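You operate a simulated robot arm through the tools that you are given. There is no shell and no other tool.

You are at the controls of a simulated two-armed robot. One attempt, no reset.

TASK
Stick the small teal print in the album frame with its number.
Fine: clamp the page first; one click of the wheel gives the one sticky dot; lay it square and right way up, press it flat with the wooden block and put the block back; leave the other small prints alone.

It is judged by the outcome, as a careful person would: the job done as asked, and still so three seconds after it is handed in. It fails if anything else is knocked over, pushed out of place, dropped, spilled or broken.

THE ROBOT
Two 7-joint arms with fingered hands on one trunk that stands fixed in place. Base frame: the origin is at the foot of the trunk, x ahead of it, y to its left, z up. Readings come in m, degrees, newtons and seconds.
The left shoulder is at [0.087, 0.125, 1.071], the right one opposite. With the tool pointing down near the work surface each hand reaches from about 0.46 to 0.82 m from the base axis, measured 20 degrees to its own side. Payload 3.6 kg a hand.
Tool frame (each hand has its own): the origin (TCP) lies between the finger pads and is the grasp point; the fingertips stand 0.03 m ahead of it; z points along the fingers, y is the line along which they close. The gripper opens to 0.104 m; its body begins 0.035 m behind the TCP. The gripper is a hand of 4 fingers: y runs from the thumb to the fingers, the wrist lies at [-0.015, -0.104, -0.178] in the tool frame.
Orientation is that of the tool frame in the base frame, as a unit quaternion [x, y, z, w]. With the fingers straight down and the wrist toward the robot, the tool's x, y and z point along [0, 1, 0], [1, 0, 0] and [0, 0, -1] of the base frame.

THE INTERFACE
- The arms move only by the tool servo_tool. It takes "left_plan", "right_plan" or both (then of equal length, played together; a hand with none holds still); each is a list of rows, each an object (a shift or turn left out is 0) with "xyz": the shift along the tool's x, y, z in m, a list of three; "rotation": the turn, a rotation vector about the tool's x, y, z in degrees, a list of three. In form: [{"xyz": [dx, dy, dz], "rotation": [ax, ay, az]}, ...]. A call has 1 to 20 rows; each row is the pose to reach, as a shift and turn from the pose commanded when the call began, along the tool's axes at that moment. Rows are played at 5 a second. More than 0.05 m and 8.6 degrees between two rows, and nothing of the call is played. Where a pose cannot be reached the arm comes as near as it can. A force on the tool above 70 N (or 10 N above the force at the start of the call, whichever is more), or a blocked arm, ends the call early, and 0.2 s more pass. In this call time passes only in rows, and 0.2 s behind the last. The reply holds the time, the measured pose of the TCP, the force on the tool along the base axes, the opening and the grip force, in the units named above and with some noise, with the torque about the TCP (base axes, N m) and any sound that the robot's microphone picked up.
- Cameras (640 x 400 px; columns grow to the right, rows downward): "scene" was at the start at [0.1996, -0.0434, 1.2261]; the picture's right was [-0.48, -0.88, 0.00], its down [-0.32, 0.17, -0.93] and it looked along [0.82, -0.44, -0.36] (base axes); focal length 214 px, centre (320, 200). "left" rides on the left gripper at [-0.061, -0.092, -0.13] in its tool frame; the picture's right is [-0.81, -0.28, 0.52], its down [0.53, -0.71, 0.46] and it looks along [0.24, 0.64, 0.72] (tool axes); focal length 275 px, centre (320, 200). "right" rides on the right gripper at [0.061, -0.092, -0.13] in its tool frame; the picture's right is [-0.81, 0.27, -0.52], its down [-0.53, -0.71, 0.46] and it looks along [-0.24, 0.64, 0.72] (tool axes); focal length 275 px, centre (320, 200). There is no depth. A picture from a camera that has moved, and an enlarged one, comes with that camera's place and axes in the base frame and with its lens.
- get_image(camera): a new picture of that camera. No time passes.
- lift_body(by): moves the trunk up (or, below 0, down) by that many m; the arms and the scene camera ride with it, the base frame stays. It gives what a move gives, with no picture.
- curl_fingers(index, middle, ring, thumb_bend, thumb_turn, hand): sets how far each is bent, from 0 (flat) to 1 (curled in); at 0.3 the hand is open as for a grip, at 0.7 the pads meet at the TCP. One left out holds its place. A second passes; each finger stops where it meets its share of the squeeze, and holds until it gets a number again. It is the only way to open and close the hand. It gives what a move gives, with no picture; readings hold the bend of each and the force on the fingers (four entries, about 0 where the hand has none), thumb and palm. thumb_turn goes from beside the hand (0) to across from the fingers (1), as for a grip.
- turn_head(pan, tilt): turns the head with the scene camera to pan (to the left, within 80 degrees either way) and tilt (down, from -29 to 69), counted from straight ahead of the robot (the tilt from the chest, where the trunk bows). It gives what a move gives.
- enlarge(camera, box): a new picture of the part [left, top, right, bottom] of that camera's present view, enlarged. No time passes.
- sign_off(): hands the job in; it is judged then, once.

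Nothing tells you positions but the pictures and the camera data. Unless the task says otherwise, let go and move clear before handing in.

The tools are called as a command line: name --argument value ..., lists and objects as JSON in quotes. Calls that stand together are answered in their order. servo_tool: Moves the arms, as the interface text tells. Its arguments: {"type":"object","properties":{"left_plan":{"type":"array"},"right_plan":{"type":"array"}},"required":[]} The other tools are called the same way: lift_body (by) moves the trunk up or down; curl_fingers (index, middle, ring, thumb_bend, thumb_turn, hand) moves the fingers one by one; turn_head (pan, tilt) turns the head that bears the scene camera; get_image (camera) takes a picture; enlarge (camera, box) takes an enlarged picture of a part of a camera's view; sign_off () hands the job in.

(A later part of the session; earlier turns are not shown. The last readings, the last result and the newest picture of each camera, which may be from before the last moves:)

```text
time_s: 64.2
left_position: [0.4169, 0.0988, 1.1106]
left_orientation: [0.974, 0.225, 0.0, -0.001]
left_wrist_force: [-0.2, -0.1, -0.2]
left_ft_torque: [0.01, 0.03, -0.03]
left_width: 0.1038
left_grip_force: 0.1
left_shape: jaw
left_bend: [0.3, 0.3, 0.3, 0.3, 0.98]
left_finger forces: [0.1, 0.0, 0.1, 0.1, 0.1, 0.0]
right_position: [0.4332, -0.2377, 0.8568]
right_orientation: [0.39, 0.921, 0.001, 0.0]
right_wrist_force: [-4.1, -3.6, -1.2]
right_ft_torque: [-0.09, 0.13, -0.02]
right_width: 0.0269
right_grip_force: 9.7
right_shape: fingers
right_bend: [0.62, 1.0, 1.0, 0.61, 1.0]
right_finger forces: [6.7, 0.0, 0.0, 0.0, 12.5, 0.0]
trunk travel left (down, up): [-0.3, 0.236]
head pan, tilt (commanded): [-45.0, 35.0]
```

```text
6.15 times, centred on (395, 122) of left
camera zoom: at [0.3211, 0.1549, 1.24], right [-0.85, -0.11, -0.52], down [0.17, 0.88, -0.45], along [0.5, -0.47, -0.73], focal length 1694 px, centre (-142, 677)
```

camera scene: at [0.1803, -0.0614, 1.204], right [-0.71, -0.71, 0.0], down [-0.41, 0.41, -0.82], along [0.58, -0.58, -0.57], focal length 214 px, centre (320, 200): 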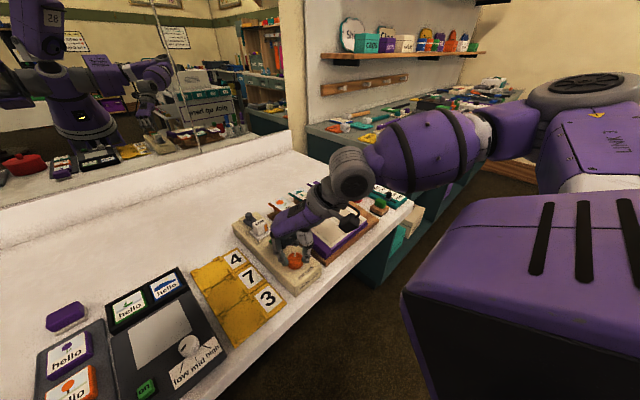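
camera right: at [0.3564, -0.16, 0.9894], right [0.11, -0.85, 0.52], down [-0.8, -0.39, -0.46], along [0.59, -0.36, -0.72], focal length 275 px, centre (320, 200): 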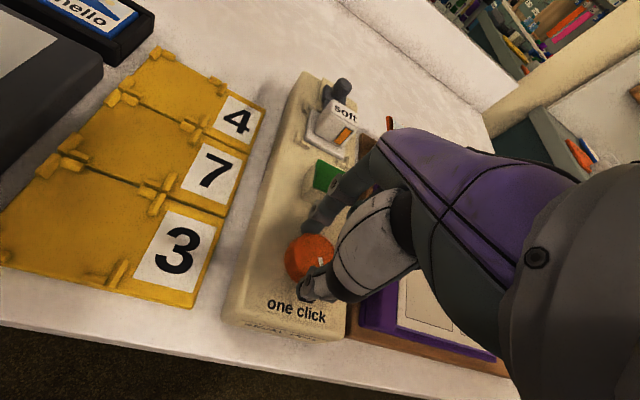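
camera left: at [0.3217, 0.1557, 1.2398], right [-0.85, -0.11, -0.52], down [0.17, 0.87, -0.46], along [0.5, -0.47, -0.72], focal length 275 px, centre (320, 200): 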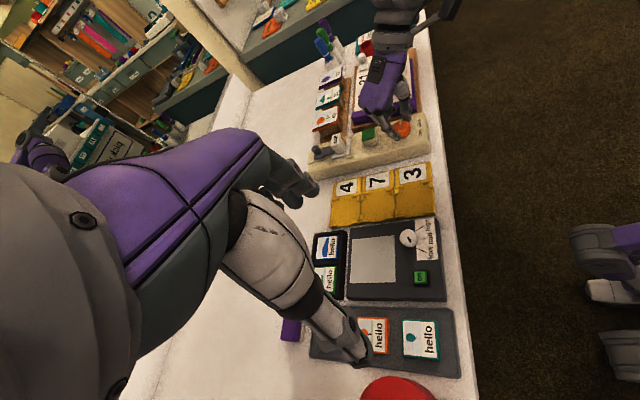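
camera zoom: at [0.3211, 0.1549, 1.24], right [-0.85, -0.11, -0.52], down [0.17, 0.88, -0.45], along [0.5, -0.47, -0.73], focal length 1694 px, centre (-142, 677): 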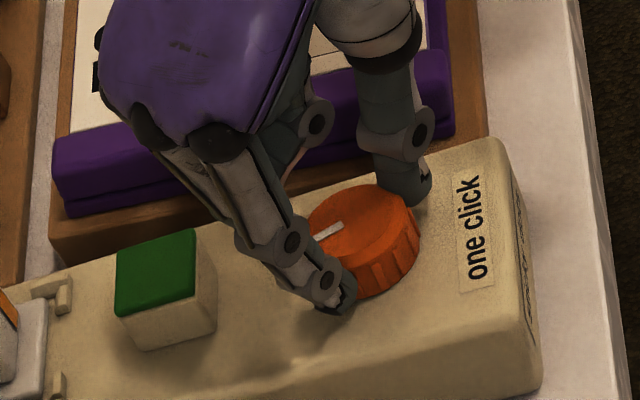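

servo_tool --right_plan '[{"xyz": [0, 0, 0], "rotation": [0, 0, -3]}, {"xyz": [0, 0, 0], "rotation": [0, 0, -6]}]'

servo_tool --right_plan '[{"xyz": [0, 0, 0], "rotation": [0, 0, -3]}, {"xyz": [0, 0, 0], "rotation": [0, 0, -6]}]'

enlarge --camera "left" --box '[350, 90, 440, 155]'

enlarge --camera "scene" --box '[255, 220, 335, 290]'

```text
time_s: 64.8
left_position: [0.4175, 0.0997, 1.1101]
left_orientation: [0.974, 0.225, 0.0, 0.0]
left_wrist_force: [-0.4, -0.4, -0.6]
left_ft_torque: [0.0, 0.0, 0.02]
left_width: 0.104
left_grip_force: 0.0
left_shape: jaw
left_bend: [0.3, 0.3, 0.3, 0.3, 0.98]
left_finger forces: [0.0, 0.0, 0.0, 0.0, 0.0, 0.0]
right_position: [0.4336, -0.2381, 0.8573]
right_orientation: [0.342, 0.94, 0.001, -0.001]
right_wrist_force: [-3.1, -2.2, -1.5]
right_ft_torque: [-0.05, 0.07, 0.0]
right_width: 0.0266
right_grip_force: 9.4
right_shape: fingers
right_bend: [0.62, 1.0, 1.0, 0.61, 1.0]
right_finger forces: [7.8, 0.0, 0.0, 0.0, 11.4, 0.0]
trunk travel left (down, up): [-0.3, 0.236]
head pan, tilt (commanded): [-45.0, 35.0]
```

```text
time_s: 65.4
left_position: [0.4167, 0.0977, 1.1096]
left_orientation: [0.974, 0.225, 0.0, 0.0]
left_wrist_force: [-0.4, -0.2, -0.3]
left_ft_torque: [-0.02, 0.02, 0.01]
left_width: 0.1039
left_grip_force: 0.0
left_shape: jaw
left_bend: [0.3, 0.3, 0.3, 0.3, 0.98]
left_finger forces: [0.1, 0.0, 0.0, 0.0, 0.1, 0.0]
right_position: [0.4331, -0.2386, 0.8583]
right_orientation: [0.293, 0.956, -0.001, 0.0]
right_wrist_force: [-3.7, -3.3, -0.2]
right_ft_torque: [-0.09, 0.11, -0.05]
right_width: 0.0267
right_grip_force: 10.2
right_shape: fingers
right_bend: [0.62, 1.0, 1.0, 0.61, 1.0]
right_finger forces: [7.9, 0.0, 0.0, 0.1, 11.8, 0.0]
trunk travel left (down, up): [-0.3, 0.236]
head pan, tilt (commanded): [-45.0, 35.0]
```

```text
6.15 times, centred on (395, 122) of left
camera zoom: at [0.321, 0.1552, 1.24], right [-0.85, -0.11, -0.52], down [0.17, 0.87, -0.46], along [0.5, -0.47, -0.72], focal length 1694 px, centre (-142, 677)
```

zoom: 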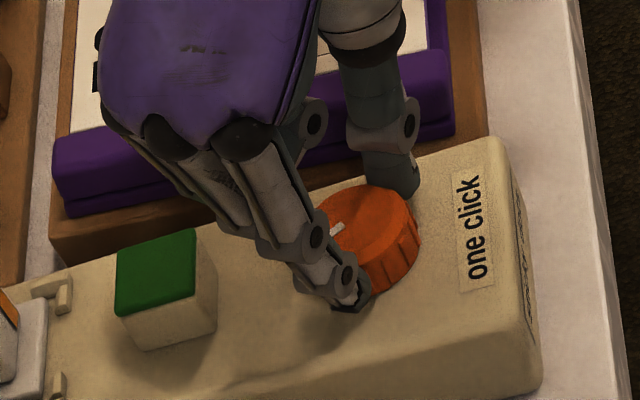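

```text
5.71 times, centred on (295, 255) of scene
camera zoom: at [0.1798, -0.0618, 1.2041], right [-0.71, -0.71, 0.0], down [-0.41, 0.41, -0.82], along [0.58, -0.58, -0.57], focal length 1226 px, centre (463, -114)
```

zoom: 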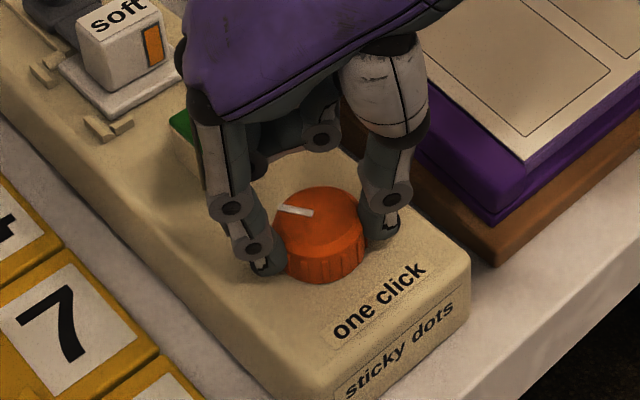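

servo_tool --right_plan '[{"xyz": [0, 0, 0], "rotation": [0, 0, -3]}, {"xyz": [0, 0, 0], "rotation": [0, 0, -6]}]'

servo_tool --right_plan '[{"xyz": [0, 0, 0], "rotation": [0, 0, -3]}, {"xyz": [0, 0, 0], "rotation": [0, 0, -6]}]'

servo_tool --right_plan '[{"xyz": [0, 0, 0], "rotation": [0, 0, -3]}, {"xyz": [0, 0, 0], "rotation": [0, 0, -6]}]'

enlarge --camera "scene" --box '[255, 220, 335, 290]'

```text
time_s: 66.0
left_position: [0.4167, 0.099, 1.1103]
left_orientation: [0.974, 0.225, 0.0, 0.0]
left_wrist_force: [-0.1, 0.1, -0.3]
left_ft_torque: [-0.04, 0.01, 0.01]
left_width: 0.1036
left_grip_force: 0.0
left_shape: jaw
left_bend: [0.3, 0.3, 0.3, 0.3, 0.98]
left_finger forces: [0.1, 0.0, 0.0, 0.0, 0.0, 0.0]
right_position: [0.4316, -0.237, 0.8566]
right_orientation: [0.241, 0.971, 0.001, 0.0]
right_wrist_force: [-4.7, -2.4, -0.7]
right_ft_torque: [-0.1, 0.14, -0.04]
right_width: 0.0267
right_grip_force: 10.7
right_shape: fingers
right_bend: [0.62, 1.0, 1.0, 0.61, 1.0]
right_finger forces: [7.8, 0.0, 0.1, 0.1, 12.4, 0.1]
trunk travel left (down, up): [-0.3, 0.236]
head pan, tilt (commanded): [-45.0, 35.0]
```

```text
time_s: 66.6
left_position: [0.4174, 0.0994, 1.1106]
left_orientation: [0.974, 0.225, 0.0, 0.0]
left_wrist_force: [-0.3, 0.1, 0.3]
left_ft_torque: [0.01, -0.01, 0.03]
left_width: 0.1036
left_grip_force: 0.1
left_shape: jaw
left_bend: [0.3, 0.3, 0.3, 0.3, 0.98]
left_finger forces: [0.1, 0.1, 0.1, 0.0, 0.1, 0.0]
right_position: [0.4334, -0.2379, 0.8577]
right_orientation: [0.191, 0.982, 0.0, 0.0]
right_wrist_force: [-3.6, -4.6, -0.5]
right_ft_torque: [-0.16, 0.13, -0.03]
right_width: 0.0267
right_grip_force: 10.0
right_shape: fingers
right_bend: [0.62, 1.0, 1.0, 0.61, 1.0]
right_finger forces: [7.5, 0.0, 0.0, 0.0, 12.7, 0.1]
trunk travel left (down, up): [-0.3, 0.236]
head pan, tilt (commanded): [-45.0, 35.0]
```

```text
time_s: 67.2
left_position: [0.4171, 0.099, 1.1113]
left_orientation: [0.974, 0.225, 0.0, 0.0]
left_wrist_force: [0.5, 0.3, 0.0]
left_ft_torque: [0.01, 0.02, -0.04]
left_width: 0.1039
left_grip_force: 0.1
left_shape: jaw
left_bend: [0.3, 0.3, 0.3, 0.3, 0.98]
left_finger forces: [0.1, 0.0, 0.0, 0.0, 0.0, 0.1]
right_position: [0.4342, -0.2377, 0.8569]
right_orientation: [0.139, 0.99, 0.0, -0.001]
right_wrist_force: [-4.4, -4.9, -0.4]
right_ft_torque: [-0.14, 0.09, 0.0]
right_width: 0.0264
right_grip_force: 10.1
right_shape: fingers
right_bend: [0.62, 1.0, 1.0, 0.61, 1.0]
right_finger forces: [7.7, 0.0, 0.1, 0.0, 12.9, 0.0]
trunk travel left (down, up): [-0.3, 0.236]
head pan, tilt (commanded): [-45.0, 35.0]
```

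```text
5.71 times, centred on (295, 255) of scene
camera zoom: at [0.1797, -0.0619, 1.2041], right [-0.71, -0.71, 0.0], down [-0.41, 0.41, -0.82], along [0.58, -0.58, -0.57], focal length 1226 px, centre (463, -114)
```

zoom: 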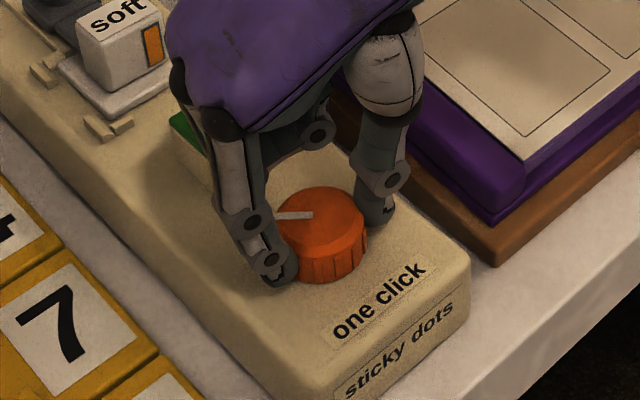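

servo_tool --right_plan '[{"xyz": [0, 0, 0], "rotation": [0, 0, -3]}, {"xyz": [0, 0, 0], "rotation": [0, 0, -6]}]'

servo_tool --right_plan '[{"xyz": [0, 0, 0], "rotation": [0, 0, -3]}, {"xyz": [0, 0, 0], "rotation": [0, 0, -6]}]'

servo_tool --right_plan '[{"xyz": [0, 0, 0], "rotation": [0, 0, -3]}, {"xyz": [0, 0, 0], "rotation": [0, 0, -6]}]'

enlarge --camera "scene" --box '[255, 220, 335, 290]'

```text
time_s: 67.8
left_position: [0.4161, 0.0997, 1.11]
left_orientation: [0.974, 0.225, -0.001, 0.0]
left_wrist_force: [-0.1, -0.2, 0.1]
left_ft_torque: [0.0, 0.0, 0.0]
left_width: 0.104
left_grip_force: 0.1
left_shape: jaw
left_bend: [0.3, 0.3, 0.3, 0.3, 0.98]
left_finger forces: [0.1, 0.0, 0.0, 0.0, 0.0, 0.1]
right_position: [0.4326, -0.2385, 0.858]
right_orientation: [0.087, 0.996, 0.0, 0.0]
right_wrist_force: [-4.5, -4.9, -0.3]
right_ft_torque: [-0.15, 0.09, -0.01]
right_width: 0.0267
right_grip_force: 10.5
right_shape: fingers
right_bend: [0.62, 1.0, 1.0, 0.61, 1.0]
right_finger forces: [7.6, 0.1, 0.0, 0.0, 13.1, 0.0]
trunk travel left (down, up): [-0.3, 0.236]
head pan, tilt (commanded): [-45.0, 35.0]
```

```text
time_s: 68.4
left_position: [0.4161, 0.0985, 1.1109]
left_orientation: [0.975, 0.224, 0.0, 0.0]
left_wrist_force: [-0.3, -0.1, -0.2]
left_ft_torque: [0.0, 0.02, -0.01]
left_width: 0.104
left_grip_force: 0.1
left_shape: jaw
left_bend: [0.3, 0.3, 0.3, 0.3, 0.98]
left_finger forces: [0.0, 0.0, 0.0, 0.0, 0.0, 0.1]
right_position: [0.4335, -0.2374, 0.8573]
right_orientation: [0.035, 0.999, 0.0, 0.0]
right_wrist_force: [-3.7, -7.0, 1.5]
right_ft_torque: [-0.21, 0.08, 0.0]
right_width: 0.0269
right_grip_force: 10.8
right_shape: fingers
right_bend: [0.62, 1.0, 1.0, 0.61, 1.0]
right_finger forces: [7.3, 0.0, 0.1, 0.0, 13.6, 0.0]
trunk travel left (down, up): [-0.3, 0.236]
head pan, tilt (commanded): [-45.0, 35.0]
```

```text
time_s: 69.0
left_position: [0.4165, 0.1, 1.11]
left_orientation: [0.974, 0.225, 0.0, 0.0]
left_wrist_force: [-0.1, -0.3, -0.1]
left_ft_torque: [0.01, -0.02, 0.0]
left_width: 0.1034
left_grip_force: 0.1
left_shape: jaw
left_bend: [0.3, 0.3, 0.3, 0.3, 0.98]
left_finger forces: [0.1, 0.0, 0.0, 0.0, 0.1, 0.1]
right_position: [0.4332, -0.2386, 0.8576]
right_orientation: [-0.017, 1.0, 0.0, 0.0]
right_wrist_force: [-5.5, -7.5, 1.2]
right_ft_torque: [-0.2, 0.13, -0.04]
right_width: 0.0268
right_grip_force: 10.7
right_shape: fingers
right_bend: [0.62, 1.0, 1.0, 0.61, 1.0]
right_finger forces: [7.2, 0.1, 0.1, 0.1, 13.8, 0.1]
trunk travel left (down, up): [-0.3, 0.236]
head pan, tilt (commanded): [-45.0, 35.0]
```

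```text
5.71 times, centred on (295, 255) of scene
camera zoom: at [0.1797, -0.0621, 1.2041], right [-0.71, -0.71, 0.0], down [-0.41, 0.41, -0.82], along [0.58, -0.58, -0.57], focal length 1226 px, centre (463, -114)
```

zoom: 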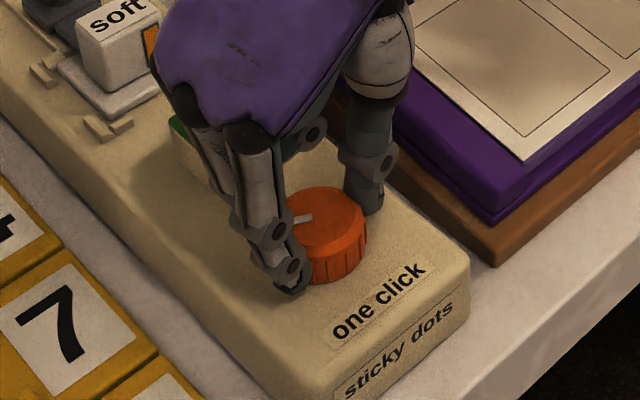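

About 50° counter-clockwise past the start and still no click. The hand is at the end of its comfortable turn, so I regrasp once more.

curl_fingers --hand "right" --index 0.48 --thumb_bend 0.47

servo_tool --right_plan '[{"xyz": [0, 0, -0.03]}, {"xyz": [0, 0, -0.06]}, {"xyz": [0, 0, -0.06], "rotation": [0, 0, 8]}, {"xyz": [0, 0, -0.06], "rotation": [0, 0, 16]}, {"xyz": [0, 0, -0.06], "rotation": [0, 0, 24]}, {"xyz": [0, 0, -0.06], "rotation": [0, 0, 32]}, {"xyz": [0, 0, -0.06], "rotation": [0, 0, 40]}, {"xyz": [0, 0, -0.06], "rotation": [0, 0, 48]}, {"xyz": [0, 0, -0.06], "rotation": [0, 0, 56]}, {"xyz": [0, 0, -0.06], "rotation": [0, 0, 64]}, {"xyz": [0, 0, -0.06], "rotation": [0, 0, 72]}, {"xyz": [0, 0, -0.06], "rotation": [0, 0, 80]}, {"xyz": [0, 0, -0.06], "rotation": [0, 0, 88]}, {"xyz": [0, 0, -0.06], "rotation": [0, 0, 96]}, {"xyz": [0, 0, -0.06], "rotation": [0, 0, 104]}, {"xyz": [0, 0, -0.06], "rotation": [0, 0, 112]}, {"xyz": [0, 0, -0.06], "rotation": [0, 0, 120]}, {"xyz": [0, 0, -0.06], "rotation": [0, 0, 128]}]'

enlarge --camera "left" --box '[300, 70, 450, 170]'

enlarge --camera "left" --box '[365, 95, 435, 150]'

```text
time_s: 70.0
left_position: [0.4168, 0.0995, 1.11]
left_orientation: [0.974, 0.225, 0.0, 0.001]
left_wrist_force: [0.4, 0.2, -0.1]
left_ft_torque: [0.01, 0.03, -0.02]
left_width: 0.1037
left_grip_force: 0.1
left_shape: jaw
left_bend: [0.3, 0.3, 0.3, 0.3, 0.98]
left_finger forces: [0.0, 0.1, 0.0, 0.0, 0.0, 0.0]
right_position: [0.4334, -0.2374, 0.857]
right_orientation: [-0.017, 1.0, 0.0, 0.0]
right_wrist_force: [0.2, 0.2, 0.4]
right_ft_torque: [-0.01, -0.01, -0.01]
right_width: 0.0579
right_grip_force: 0.0
right_shape: fingers
right_bend: [0.48, 1.0, 1.0, 0.47, 1.0]
right_finger forces: [0.0, 0.0, 0.0, 0.0, 0.0, 0.0]
trunk travel left (down, up): [-0.3, 0.236]
head pan, tilt (commanded): [-45.0, 35.0]
```

```text
time_s: 73.8
left_position: [0.4166, 0.0996, 1.1097]
left_orientation: [0.974, 0.225, 0.0, 0.0]
left_wrist_force: [-0.9, -0.1, -0.3]
left_ft_torque: [0.01, 0.04, 0.03]
left_width: 0.1034
left_grip_force: 0.0
left_shape: jaw
left_bend: [0.3, 0.3, 0.3, 0.3, 0.98]
left_finger forces: [0.0, 0.0, 0.0, 0.0, 0.1, 0.0]
right_position: [0.4346, -0.2373, 0.918]
right_orientation: [0.892, 0.452, 0.0, 0.0]
right_wrist_force: [-0.4, -0.5, 0.4]
right_ft_torque: [-0.01, 0.06, -0.02]
right_width: 0.0578
right_grip_force: 0.1
right_shape: fingers
right_bend: [0.48, 1.0, 1.0, 0.47, 1.0]
right_finger forces: [0.1, 0.1, 0.0, 0.2, 0.0, 0.0]
trunk travel left (down, up): [-0.3, 0.236]
head pan, tilt (commanded): [-45.0, 35.0]
```

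```text
4.00 times, centred on (375, 120) of left
camera zoom: at [0.3215, 0.1559, 1.2398], right [-0.85, -0.11, -0.52], down [0.17, 0.87, -0.46], along [0.5, -0.47, -0.72], focal length 1101 px, centre (100, 520)
```

zoom: 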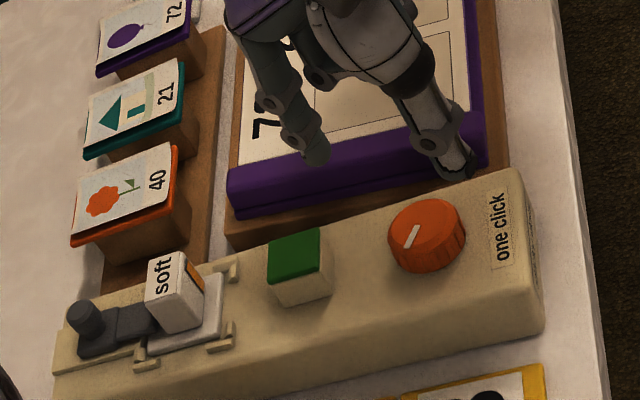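

```text
7.27 times, centred on (400, 122) of left
camera zoom: at [0.3215, 0.1559, 1.2398], right [-0.85, -0.11, -0.52], down [0.17, 0.87, -0.46], along [0.5, -0.47, -0.72], focal length 2002 px, centre (-262, 764)
```

zoom: 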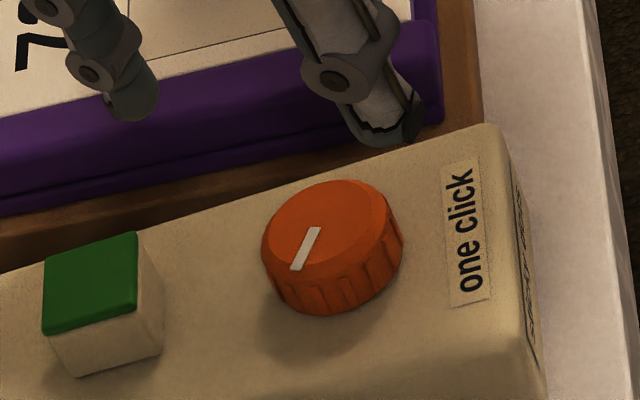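

The mark is at about 67° counter-clockwise. I grip again and keep going counter-clockwise toward that side's end, in 8–10° moves.

servo_tool --right_plan '[{"xyz": [0, 0, 0.03]}, {"xyz": [0, 0, 0.05]}, {"xyz": [0, 0, 0.061]}]'

curl_fingers --hand "right" --index 0.75 --thumb_bend 0.72

servo_tool --right_plan '[{"xyz": [0, 0, 0], "rotation": [0, 0, -4]}, {"xyz": [0, 0, 0], "rotation": [0, 0, -8]}]'

servo_tool --right_plan '[{"xyz": [0, 0, 0], "rotation": [0, 0, -4]}, {"xyz": [0, 0, 0], "rotation": [0, 0, -8]}]'

enlarge --camera "left" --box '[365, 95, 435, 150]'

```text
time_s: 74.6
left_position: [0.4173, 0.1001, 1.1098]
left_orientation: [0.974, 0.225, 0.0, 0.0]
left_wrist_force: [0.2, 0.1, 0.8]
left_ft_torque: [0.01, 0.01, -0.02]
left_width: 0.1039
left_grip_force: 0.1
left_shape: jaw
left_bend: [0.3, 0.3, 0.3, 0.3, 0.98]
left_finger forces: [0.0, 0.0, 0.0, 0.1, 0.0, 0.0]
right_position: [0.4345, -0.239, 0.8564]
right_orientation: [0.891, 0.453, 0.0, 0.0]
right_wrist_force: [-0.1, 0.2, -0.6]
right_ft_torque: [0.01, 0.01, -0.01]
right_width: 0.0582
right_grip_force: 0.1
right_shape: fingers
right_bend: [0.48, 1.0, 1.0, 0.47, 1.0]
right_finger forces: [0.0, 0.0, 0.1, 0.0, 0.1, 0.0]
trunk travel left (down, up): [-0.3, 0.236]
head pan, tilt (commanded): [-45.0, 35.0]
```

```text
time_s: 75.6
left_position: [0.4164, 0.0988, 1.1107]
left_orientation: [0.974, 0.225, 0.0, -0.001]
left_wrist_force: [-0.7, -0.3, 0.5]
left_ft_torque: [-0.02, -0.04, 0.02]
left_width: 0.1039
left_grip_force: 0.0
left_shape: jaw
left_bend: [0.3, 0.3, 0.3, 0.3, 0.98]
left_finger forces: [0.0, 0.1, 0.0, 0.1, 0.1, 0.0]
right_position: [0.4337, -0.2384, 0.8568]
right_orientation: [0.891, 0.454, 0.0, 0.0]
right_wrist_force: [0.6, 1.2, -1.6]
right_ft_torque: [0.03, -0.03, 0.03]
right_width: 0.0269
right_grip_force: 8.9
right_shape: fingers
right_bend: [0.6, 1.0, 1.0, 0.62, 1.0]
right_finger forces: [9.3, 0.1, 0.1, 0.0, 9.5, 0.0]
trunk travel left (down, up): [-0.3, 0.236]
head pan, tilt (commanded): [-45.0, 35.0]
```

```text
time_s: 76.2
left_position: [0.4171, 0.0999, 1.1104]
left_orientation: [0.975, 0.224, 0.0, 0.0]
left_wrist_force: [-0.3, -0.4, 0.1]
left_ft_torque: [-0.03, 0.0, 0.01]
left_width: 0.1039
left_grip_force: 0.0
left_shape: jaw
left_bend: [0.3, 0.3, 0.3, 0.3, 0.98]
left_finger forces: [0.1, 0.0, 0.0, 0.1, 0.0, 0.0]
right_position: [0.4333, -0.2377, 0.8569]
right_orientation: [0.857, 0.515, -0.001, 0.0]
right_wrist_force: [-0.4, 1.2, -0.5]
right_ft_torque: [-0.01, 0.0, -0.01]
right_width: 0.027
right_grip_force: 9.5
right_shape: fingers
right_bend: [0.6, 1.0, 1.0, 0.62, 1.0]
right_finger forces: [9.0, 0.1, 0.0, 0.0, 10.2, 0.1]
trunk travel left (down, up): [-0.3, 0.236]
head pan, tilt (commanded): [-45.0, 35.0]
```

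```text
time_s: 76.8
left_position: [0.4169, 0.0983, 1.1102]
left_orientation: [0.975, 0.224, 0.001, 0.0]
left_wrist_force: [0.2, 0.7, 0.7]
left_ft_torque: [0.01, 0.0, 0.01]
left_width: 0.1036
left_grip_force: 0.0
left_shape: jaw
left_bend: [0.3, 0.3, 0.3, 0.3, 0.98]
left_finger forces: [0.1, 0.0, 0.0, 0.1, 0.0, 0.0]
right_position: [0.4333, -0.2378, 0.8567]
right_orientation: [0.819, 0.574, 0.0, 0.0]
right_wrist_force: [-1.5, 1.4, -0.6]
right_ft_torque: [0.01, 0.0, 0.04]
right_width: 0.0266
right_grip_force: 9.5
right_shape: fingers
right_bend: [0.6, 1.0, 1.0, 0.62, 1.0]
right_finger forces: [8.7, 0.1, 0.0, 0.1, 10.5, 0.0]
trunk travel left (down, up): [-0.3, 0.236]
head pan, tilt (commanded): [-45.0, 35.0]
```

```text
7.27 times, centred on (400, 122) of left
camera zoom: at [0.3212, 0.1556, 1.2399], right [-0.85, -0.11, -0.52], down [0.17, 0.87, -0.46], along [0.5, -0.47, -0.72], focal length 2002 px, centre (-262, 764)
```

zoom: 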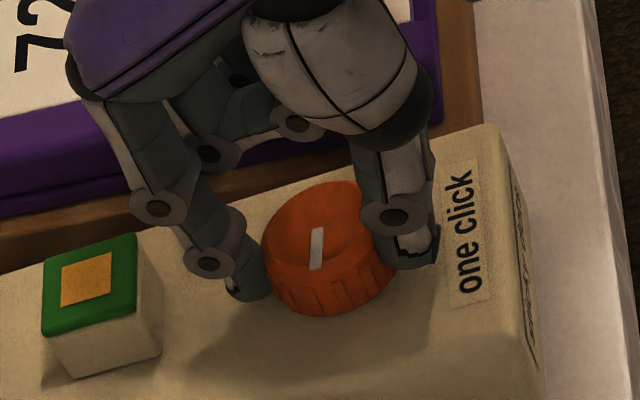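

A small orange patch has just appeared on the green pad: that's the sticky dot, so the click has happened. I stop turning at once and check it.

enlarge --camera "left" --box '[360, 120, 390, 145]'

curl_fingers --hand "right" --index 0.48 --thumb_bend 0.47

servo_tool --right_plan '[{"xyz": [0, 0, -0.03]}, {"xyz": [0, 0, -0.06]}, {"xyz": [0, 0, -0.1]}, {"xyz": [0, 0, -0.14]}]'

enlarge --camera "left" --box '[300, 70, 450, 170]'

enlarge --camera "scene" --box '[235, 190, 335, 290]'

```text
16.00 times, centred on (375, 132) of left
camera zoom: at [0.3212, 0.1556, 1.2399], right [-0.85, -0.11, -0.52], down [0.17, 0.87, -0.46], along [0.5, -0.47, -0.72], focal length 4404 px, centre (-560, 1280)
```

zoom: 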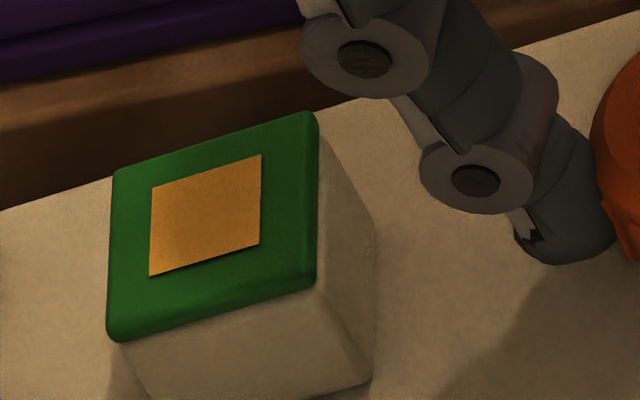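

```text
time_s: 77.8
left_position: [0.4162, 0.0991, 1.11]
left_orientation: [0.974, 0.226, 0.0, 0.0]
left_wrist_force: [0.5, -0.1, 0.5]
left_ft_torque: [0.0, 0.03, 0.02]
left_width: 0.1035
left_grip_force: 0.1
left_shape: jaw
left_bend: [0.3, 0.3, 0.3, 0.3, 0.98]
left_finger forces: [0.0, 0.0, 0.0, 0.0, 0.0, 0.2]
right_position: [0.4337, -0.2373, 0.856]
right_orientation: [0.819, 0.574, 0.001, 0.0]
right_wrist_force: [0.0, -0.4, -0.1]
right_ft_torque: [-0.03, 0.01, -0.01]
right_width: 0.0581
right_grip_force: 0.0
right_shape: fingers
right_bend: [0.48, 1.0, 1.0, 0.47, 1.0]
right_finger forces: [0.0, 0.1, 0.0, 0.0, 0.0, 0.0]
trunk travel left (down, up): [-0.3, 0.236]
head pan, tilt (commanded): [-45.0, 35.0]
```

```text
time_s: 78.8
left_position: [0.4156, 0.0992, 1.1098]
left_orientation: [0.974, 0.225, 0.0, -0.001]
left_wrist_force: [-0.4, 0.1, -0.3]
left_ft_torque: [-0.01, -0.02, -0.01]
left_width: 0.1037
left_grip_force: 0.1
left_shape: jaw
left_bend: [0.3, 0.3, 0.3, 0.3, 0.98]
left_finger forces: [0.0, 0.1, 0.0, 0.0, 0.0, 0.0]
right_position: [0.4321, -0.2367, 0.997]
right_orientation: [0.819, 0.573, 0.0, 0.0]
right_wrist_force: [0.1, -0.5, -0.3]
right_ft_torque: [-0.01, -0.01, 0.02]
right_width: 0.0581
right_grip_force: 0.1
right_shape: fingers
right_bend: [0.48, 1.0, 1.0, 0.47, 1.0]
right_finger forces: [0.1, 0.0, 0.1, 0.0, 0.0, 0.0]
trunk travel left (down, up): [-0.3, 0.236]
head pan, tilt (commanded): [-45.0, 35.0]
```

```text
4.00 times, centred on (375, 120) of left
camera zoom: at [0.321, 0.1559, 1.24], right [-0.85, -0.11, -0.52], down [0.17, 0.87, -0.46], along [0.5, -0.47, -0.72], focal length 1101 px, centre (100, 520)
```

zoom: 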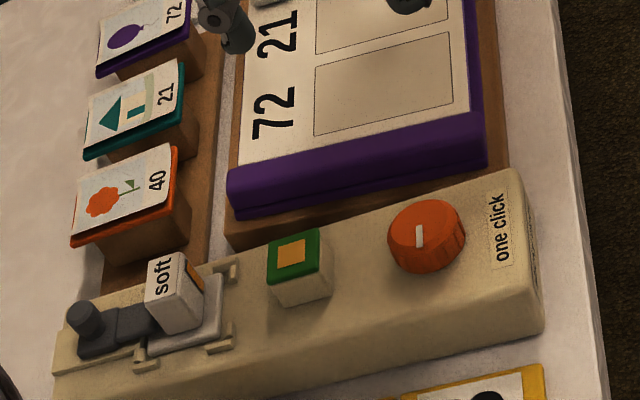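

```text
4.00 times, centred on (285, 240) of scene
camera zoom: at [0.1798, -0.0612, 1.2041], right [-0.71, -0.71, 0.0], down [-0.41, 0.41, -0.82], along [0.58, -0.58, -0.57], focal length 858 px, centre (460, 40)
```

zoom: 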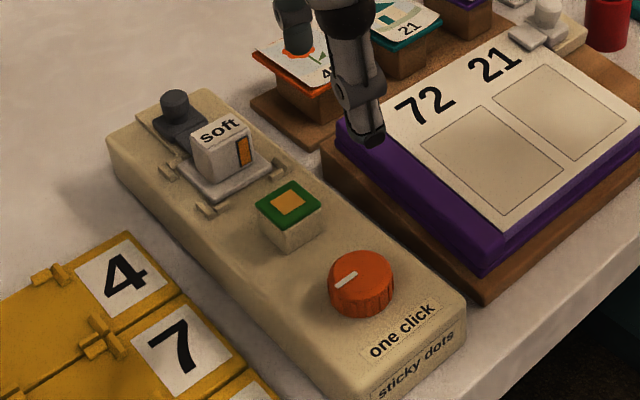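

Exactly one dot sits on the green pad. Next I take the hand over to the teal print: square to the base again and high, to measure the print closely before gripping.

servo_tool --right_plan '[{"xyz": [-0.017, 0.039, -0.01], "rotation": [0, 0, -3.4]}, {"xyz": [-0.034, 0.077, -0.01], "rotation": [0, 0, -6.8]}, {"xyz": [-0.051, 0.116, -0.01], "rotation": [0, 0, -10.2]}, {"xyz": [-0.068, 0.155, -0.01], "rotation": [0, 0, -13.5]}, {"xyz": [-0.085, 0.194, -0.005], "rotation": [0, 0, -16.8]}, {"xyz": [-0.103, 0.232, 0.0], "rotation": [0, 0, -20]}]'

curl_fingers --hand "right" --index 0.36 --middle 0.36 --thumb_bend 0.36

get_image --camera "right"

enlarge --camera "right" --box '[150, 130, 400, 380]'

enlarge --camera "scene" --box '[265, 150, 385, 240]'

```text
time_s: 80.2
left_position: [0.4178, 0.1001, 1.1094]
left_orientation: [0.974, 0.226, 0.0, -0.001]
left_wrist_force: [0.1, -0.1, -0.2]
left_ft_torque: [0.03, 0.05, 0.0]
left_width: 0.1036
left_grip_force: 0.0
left_shape: jaw
left_bend: [0.3, 0.3, 0.3, 0.3, 0.98]
left_finger forces: [0.0, 0.0, 0.0, 0.0, 0.1, 0.0]
right_position: [0.6167, -0.4136, 0.9957]
right_orientation: [0.707, 0.707, 0.0, 0.0]
right_wrist_force: [0.9, -1.1, -0.3]
right_ft_torque: [0.06, -0.01, 0.0]
right_width: 0.0582
right_grip_force: 0.0
right_shape: fingers
right_bend: [0.48, 1.0, 1.0, 0.47, 1.0]
right_finger forces: [0.1, 0.0, 0.0, 0.0, 0.0, 0.1]
trunk travel left (down, up): [-0.3, 0.236]
head pan, tilt (commanded): [-45.0, 35.0]
```

```text
time_s: 81.2
left_position: [0.417, 0.0986, 1.1103]
left_orientation: [0.974, 0.225, 0.0, 0.0]
left_wrist_force: [0.0, -0.2, 0.2]
left_ft_torque: [0.01, 0.01, 0.02]
left_width: 0.1034
left_grip_force: 0.2
left_shape: jaw
left_bend: [0.3, 0.3, 0.3, 0.3, 0.98]
left_finger forces: [0.1, 0.1, 0.0, 0.0, 0.0, 0.0]
right_position: [0.6158, -0.4133, 0.996]
right_orientation: [0.707, 0.707, 0.0, 0.0]
right_wrist_force: [-0.1, 0.1, 0.1]
right_ft_torque: [-0.03, -0.01, -0.02]
right_width: 0.0875
right_grip_force: 0.0
right_shape: fingers
right_bend: [0.36, 0.36, 1.0, 0.36, 0.98]
right_finger forces: [0.0, 0.1, 0.0, 0.0, 0.1, 0.0]
trunk travel left (down, up): [-0.3, 0.236]
head pan, tilt (commanded): [-45.0, 35.0]
```

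```text
taken
camera right: at [0.5251, -0.3523, 1.1279], right [0.27, -0.81, 0.52], down [-0.71, -0.53, -0.46], along [0.64, -0.24, -0.72], focal length 275 px, centre (320, 200)
```

right: 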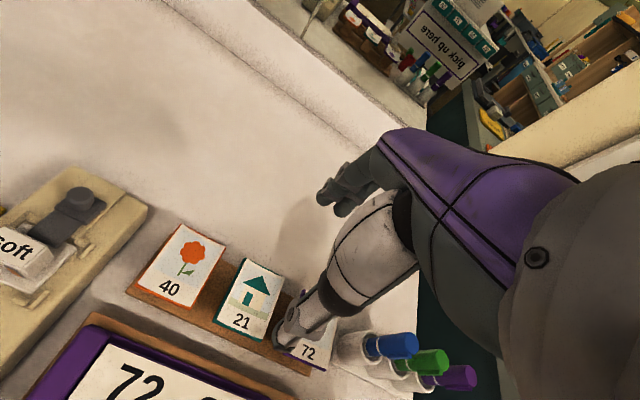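

```text
1.60 times, centred on (275, 255) of right
camera zoom: at [0.5251, -0.3523, 1.1279], right [0.27, -0.81, 0.52], down [-0.71, -0.53, -0.46], along [0.64, -0.24, -0.72], focal length 440 px, centre (392, 112)
```

zoom: 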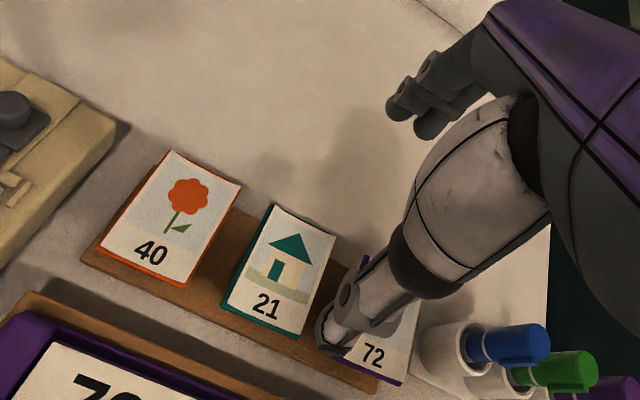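

```text
4.44 times, centred on (325, 195) of scene
camera zoom: at [0.1801, -0.0614, 1.2041], right [-0.71, -0.71, 0.0], down [-0.41, 0.41, -0.82], along [0.58, -0.58, -0.57], focal length 953 px, centre (298, 222)
```

zoom: 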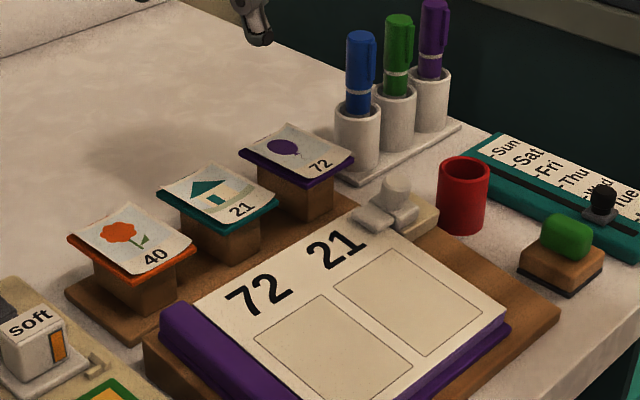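

enlarge --camera "right" --box '[200, 240, 290, 330]'

enlarge --camera "scene" --box '[290, 180, 340, 220]'

enlarge --camera "left" --box '[305, 70, 355, 110]'

```text
4.44 times, centred on (245, 285) of right
camera zoom: at [0.5251, -0.3523, 1.1279], right [0.27, -0.81, 0.52], down [-0.71, -0.53, -0.46], along [0.64, -0.24, -0.72], focal length 1224 px, centre (653, -178)
```

zoom: 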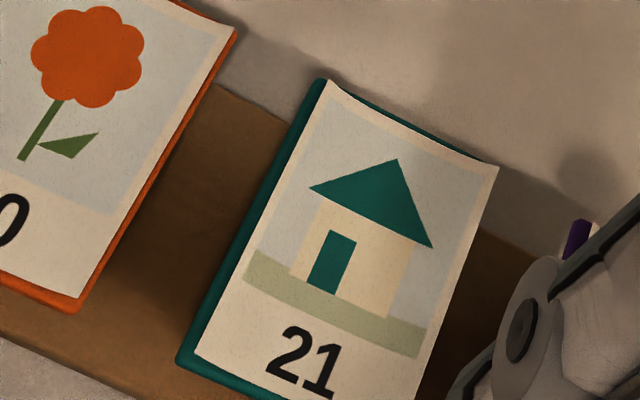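

```text
10.00 times, centred on (315, 200) of scene
camera zoom: at [0.1801, -0.0614, 1.2041], right [-0.71, -0.71, 0.0], down [-0.41, 0.41, -0.82], along [0.58, -0.58, -0.57], focal length 2145 px, centre (370, 200)
```

zoom: 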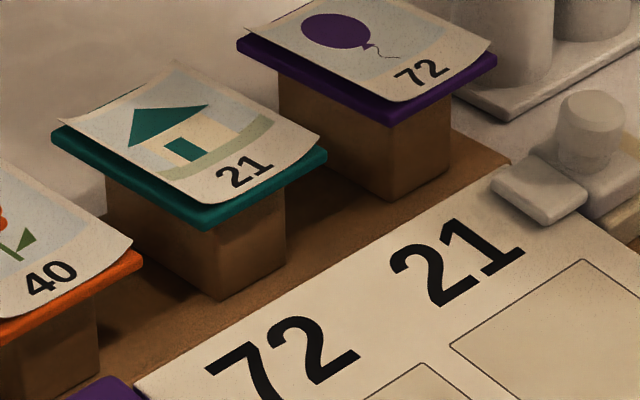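

```text
10.00 times, centred on (330, 90) of left
camera zoom: at [0.3213, 0.1556, 1.2399], right [-0.85, -0.11, -0.52], down [0.17, 0.87, -0.46], along [0.5, -0.47, -0.72], focal length 2753 px, centre (220, 1300)
```

zoom: 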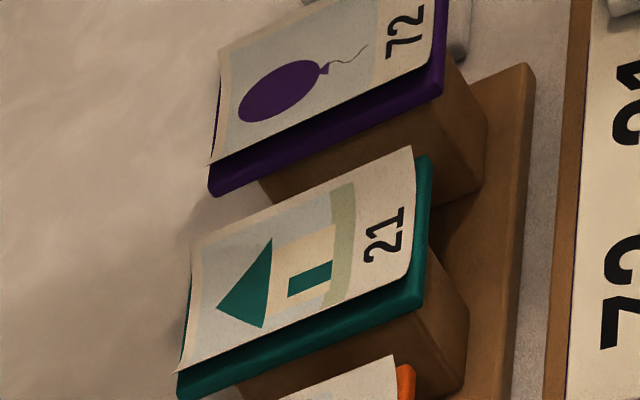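

The plate of the teal print spans about x 0.586–0.656, y −0.397…−0.448, top z ≈ 0.829, with free overhang at near and far edges. I'll hold it by those two edges (thumb near, index+middle far). First down to a mid height to verify.

servo_tool --right_plan '[{"xyz": [-0.0017, 0.0057, 0.03]}, {"xyz": [-0.0017, 0.0057, 0.06]}, {"xyz": [-0.0017, 0.0057, 0.096]}]'

enlarge --camera "right" --box '[190, 150, 390, 380]'

enlarge --camera "scene" --box '[275, 150, 365, 220]'

enlarge --camera "left" --box '[295, 50, 395, 120]'

```text
time_s: 82.0
left_position: [0.4183, 0.0991, 1.1101]
left_orientation: [0.974, 0.226, 0.0, 0.0]
left_wrist_force: [-0.2, 0.0, 0.1]
left_ft_torque: [-0.02, -0.02, -0.01]
left_width: 0.1038
left_grip_force: 0.0
left_shape: jaw
left_bend: [0.3, 0.3, 0.3, 0.3, 0.98]
left_finger forces: [0.0, 0.0, 0.0, 0.1, 0.0, 0.0]
right_position: [0.6224, -0.4147, 0.9006]
right_orientation: [0.707, 0.707, 0.001, 0.0]
right_wrist_force: [0.5, 0.0, 0.4]
right_ft_torque: [0.03, -0.01, 0.0]
right_width: 0.0879
right_grip_force: 0.2
right_shape: fingers
right_bend: [0.36, 0.36, 1.0, 0.36, 0.98]
right_finger forces: [0.1, 0.1, 0.0, 0.1, 0.1, 0.0]
trunk travel left (down, up): [-0.3, 0.236]
head pan, tilt (commanded): [-45.0, 35.0]
```

```text
1.74 times, centred on (290, 265) of right
camera zoom: at [0.5315, -0.3541, 1.0303], right [0.27, -0.81, 0.52], down [-0.71, -0.53, -0.46], along [0.64, -0.24, -0.72], focal length 479 px, centre (372, 87)
```

zoom: 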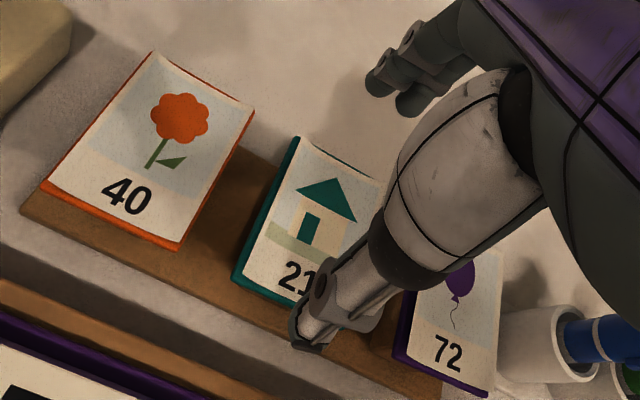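

```text
5.71 times, centred on (320, 185) of scene
camera zoom: at [0.1806, -0.0617, 1.2039], right [-0.71, -0.71, 0.0], down [-0.41, 0.41, -0.82], along [0.58, -0.58, -0.57], focal length 1226 px, centre (320, 286)
```

zoom: 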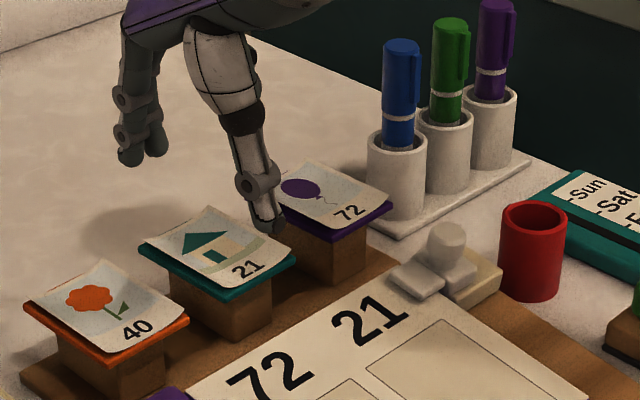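

```text
5.71 times, centred on (345, 85) of left
camera zoom: at [0.3219, 0.1553, 1.2397], right [-0.85, -0.11, -0.52], down [0.17, 0.87, -0.46], along [0.5, -0.47, -0.73], focal length 1573 px, centre (177, 857)
```

zoom: 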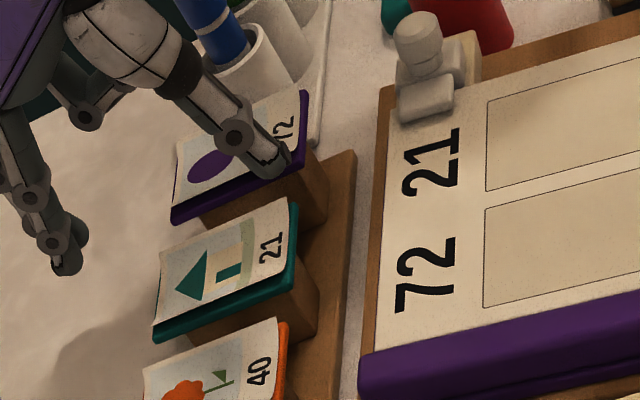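

Alignment looks right: thumb comes down just in front of the near edge, fingers behind the far edge. I descend further in two steps.

servo_tool --right_plan '[{"xyz": [0.0, -0.001, 0.015]}, {"xyz": [0.0, -0.001, 0.028]}]'

enlarge --camera "right" --box '[190, 180, 390, 400]'

enlarge --camera "scene" --box '[285, 170, 345, 220]'

enlarge --camera "left" --box '[295, 60, 355, 110]'

```text
time_s: 82.6
left_position: [0.4169, 0.0982, 1.11]
left_orientation: [0.974, 0.226, -0.001, -0.001]
left_wrist_force: [0.6, 0.7, 0.2]
left_ft_torque: [0.03, -0.01, -0.01]
left_width: 0.1039
left_grip_force: 0.1
left_shape: jaw
left_bend: [0.3, 0.3, 0.3, 0.3, 0.98]
left_finger forces: [0.1, 0.1, 0.0, 0.0, 0.0, 0.1]
right_position: [0.6212, -0.4148, 0.8715]
right_orientation: [0.707, 0.707, 0.0, 0.0]
right_wrist_force: [-1.0, 0.3, 0.0]
right_ft_torque: [0.03, 0.0, 0.0]
right_width: 0.0879
right_grip_force: 0.0
right_shape: fingers
right_bend: [0.36, 0.36, 1.0, 0.36, 0.98]
right_finger forces: [0.0, 0.0, 0.0, 0.0, 0.1, 0.1]
trunk travel left (down, up): [-0.3, 0.236]
head pan, tilt (commanded): [-45.0, 35.0]
```

```text
1.82 times, centred on (290, 290) of right
camera zoom: at [0.5303, -0.3539, 1.0027], right [0.27, -0.81, 0.52], down [-0.71, -0.53, -0.46], along [0.64, -0.24, -0.72], focal length 500 px, centre (374, 36)
```

zoom: 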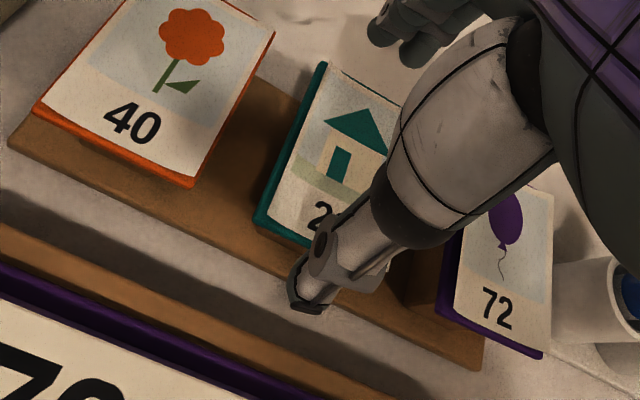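

```text
8.00 times, centred on (315, 195) of scene
camera zoom: at [0.1801, -0.0614, 1.2041], right [-0.71, -0.71, 0.0], down [-0.41, 0.41, -0.82], along [0.58, -0.58, -0.57], focal length 1716 px, centre (360, 240)
```

zoom: 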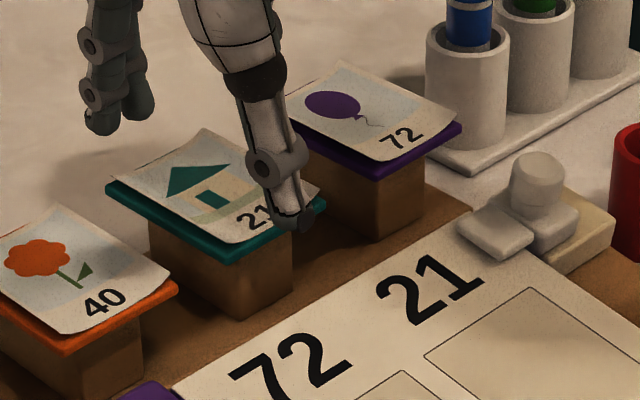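

```text
8.00 times, centred on (325, 85) of left
camera zoom: at [0.3214, 0.1556, 1.2399], right [-0.85, -0.11, -0.52], down [0.17, 0.87, -0.46], along [0.5, -0.47, -0.72], focal length 2202 px, centre (280, 1120)
```

zoom: 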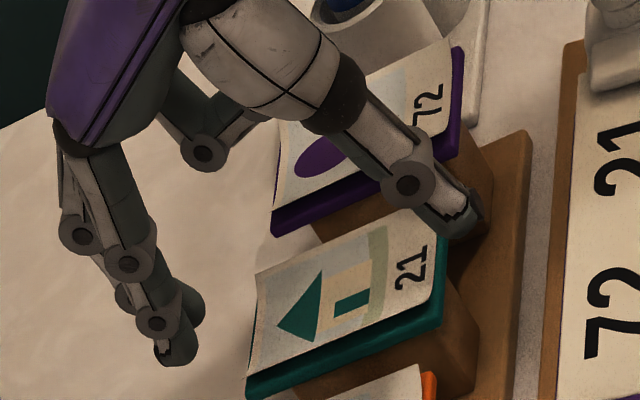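

servo_tool --right_plan '[{"xyz": [0.0, 0.0, 0.008]}, {"xyz": [0.0, 0.0, 0.014]}, {"xyz": [0.0, 0.0, 0.0185]}]'

enlarge --camera "right" --box '[190, 180, 390, 400]'

enlarge --camera "scene" --box '[285, 170, 345, 220]'

enlarge --camera "left" --box '[295, 60, 355, 110]'

```text
time_s: 83.4
left_position: [0.4172, 0.0995, 1.1116]
left_orientation: [0.974, 0.225, 0.001, 0.0]
left_wrist_force: [-0.3, 0.7, -0.3]
left_ft_torque: [0.0, 0.0, 0.0]
left_width: 0.1036
left_grip_force: 0.0
left_shape: jaw
left_bend: [0.3, 0.3, 0.3, 0.3, 0.98]
left_finger forces: [0.0, 0.0, 0.1, 0.0, 0.0, 0.1]
right_position: [0.6215, -0.4152, 0.8538]
right_orientation: [0.707, 0.707, 0.001, 0.001]
right_wrist_force: [-0.4, -1.3, 0.2]
right_ft_torque: [-0.02, 0.01, 0.0]
right_width: 0.0875
right_grip_force: 0.0
right_shape: fingers
right_bend: [0.36, 0.36, 1.0, 0.36, 0.98]
right_finger forces: [0.0, 0.1, 0.0, 0.0, 0.0, 0.0]
trunk travel left (down, up): [-0.3, 0.236]
head pan, tilt (commanded): [-45.0, 35.0]
```

```text
1.82 times, centred on (290, 290) of right
camera zoom: at [0.53, -0.3543, 0.9845], right [0.27, -0.81, 0.52], down [-0.71, -0.53, -0.46], along [0.64, -0.24, -0.72], focal length 500 px, centre (374, 36)
```

zoom: 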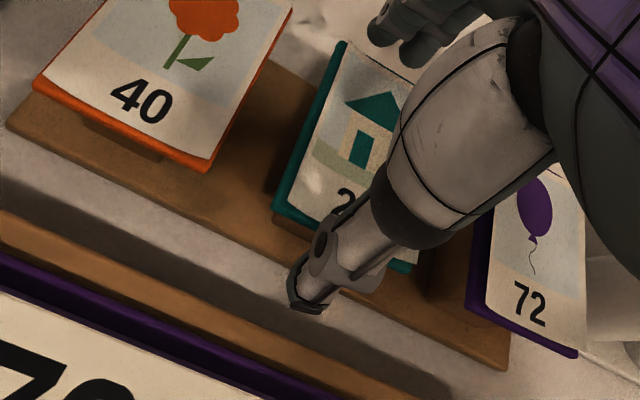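

```text
8.00 times, centred on (315, 195) of scene
camera zoom: at [0.1802, -0.0614, 1.204], right [-0.71, -0.71, 0.0], down [-0.41, 0.41, -0.82], along [0.58, -0.58, -0.57], focal length 1716 px, centre (360, 240)
```

zoom: 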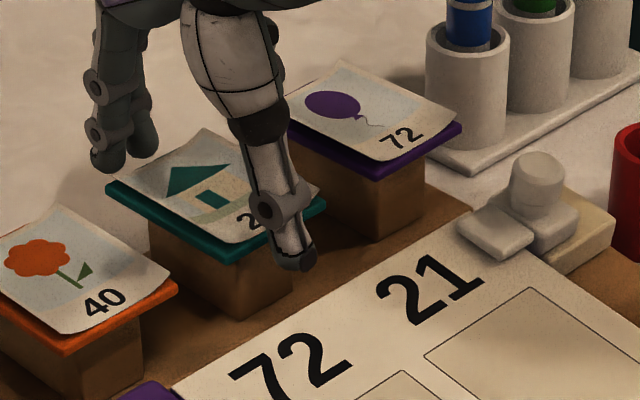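

```text
8.00 times, centred on (325, 85) of left
camera zoom: at [0.3214, 0.1556, 1.2399], right [-0.85, -0.11, -0.52], down [0.17, 0.87, -0.46], along [0.5, -0.47, -0.72], focal length 2202 px, centre (280, 1120)
```

zoom: 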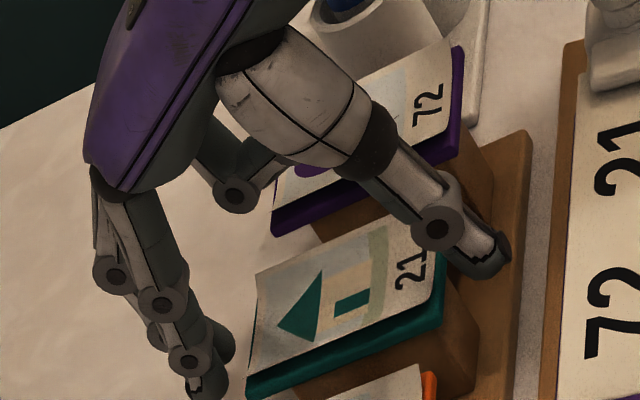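

The tips are a few millimetres below the plate's edge level on both sides. I close the thumb, index and middle gently.

curl_fingers --hand "right" --index 0.43 --middle 0.43 --thumb_bend 0.43

enlarge --camera "scene" --box '[285, 170, 345, 220]'

enlarge --camera "left" --box '[295, 60, 355, 110]'

```text
time_s: 84.4
left_position: [0.4158, 0.1002, 1.1101]
left_orientation: [0.974, 0.225, 0.0, 0.0]
left_wrist_force: [0.2, -0.1, -0.2]
left_ft_torque: [0.01, -0.01, 0.01]
left_width: 0.1036
left_grip_force: 0.0
left_shape: jaw
left_bend: [0.3, 0.3, 0.3, 0.3, 0.98]
left_finger forces: [0.0, 0.0, 0.1, 0.0, 0.1, 0.0]
right_position: [0.6211, -0.4154, 0.853]
right_orientation: [0.707, 0.707, 0.0, 0.001]
right_wrist_force: [1.4, -0.4, -0.1]
right_ft_torque: [0.01, 0.03, 0.02]
right_width: 0.0715
right_grip_force: 0.8
right_shape: fingers
right_bend: [0.43, 0.43, 1.0, 0.42, 0.99]
right_finger forces: [0.2, 0.3, 0.1, 0.0, 0.4, 0.0]
trunk travel left (down, up): [-0.3, 0.236]
head pan, tilt (commanded): [-45.0, 35.0]
```

```text
8.00 times, centred on (315, 195) of scene
camera zoom: at [0.1801, -0.0614, 1.2041], right [-0.71, -0.71, 0.0], down [-0.41, 0.41, -0.82], along [0.58, -0.58, -0.57], focal length 1716 px, centre (360, 240)
```

zoom: 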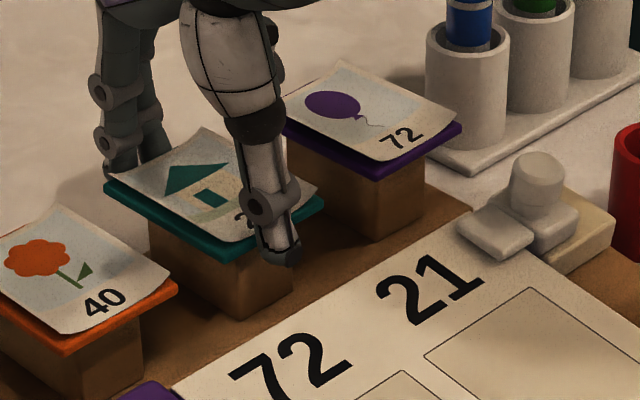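

```text
8.00 times, centred on (325, 85) of left
camera zoom: at [0.3214, 0.1556, 1.2399], right [-0.85, -0.11, -0.52], down [0.17, 0.87, -0.46], along [0.5, -0.47, -0.72], focal length 2202 px, centre (280, 1120)
```

zoom: 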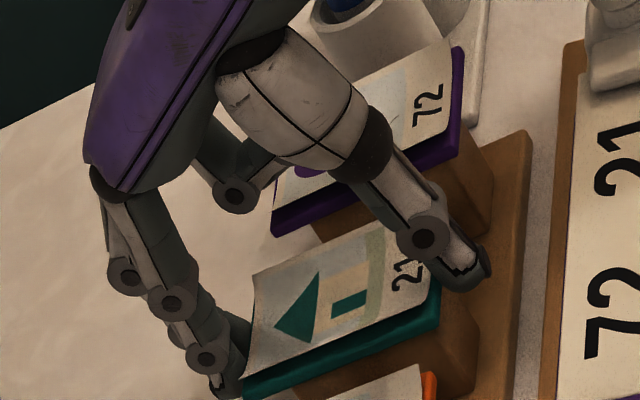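

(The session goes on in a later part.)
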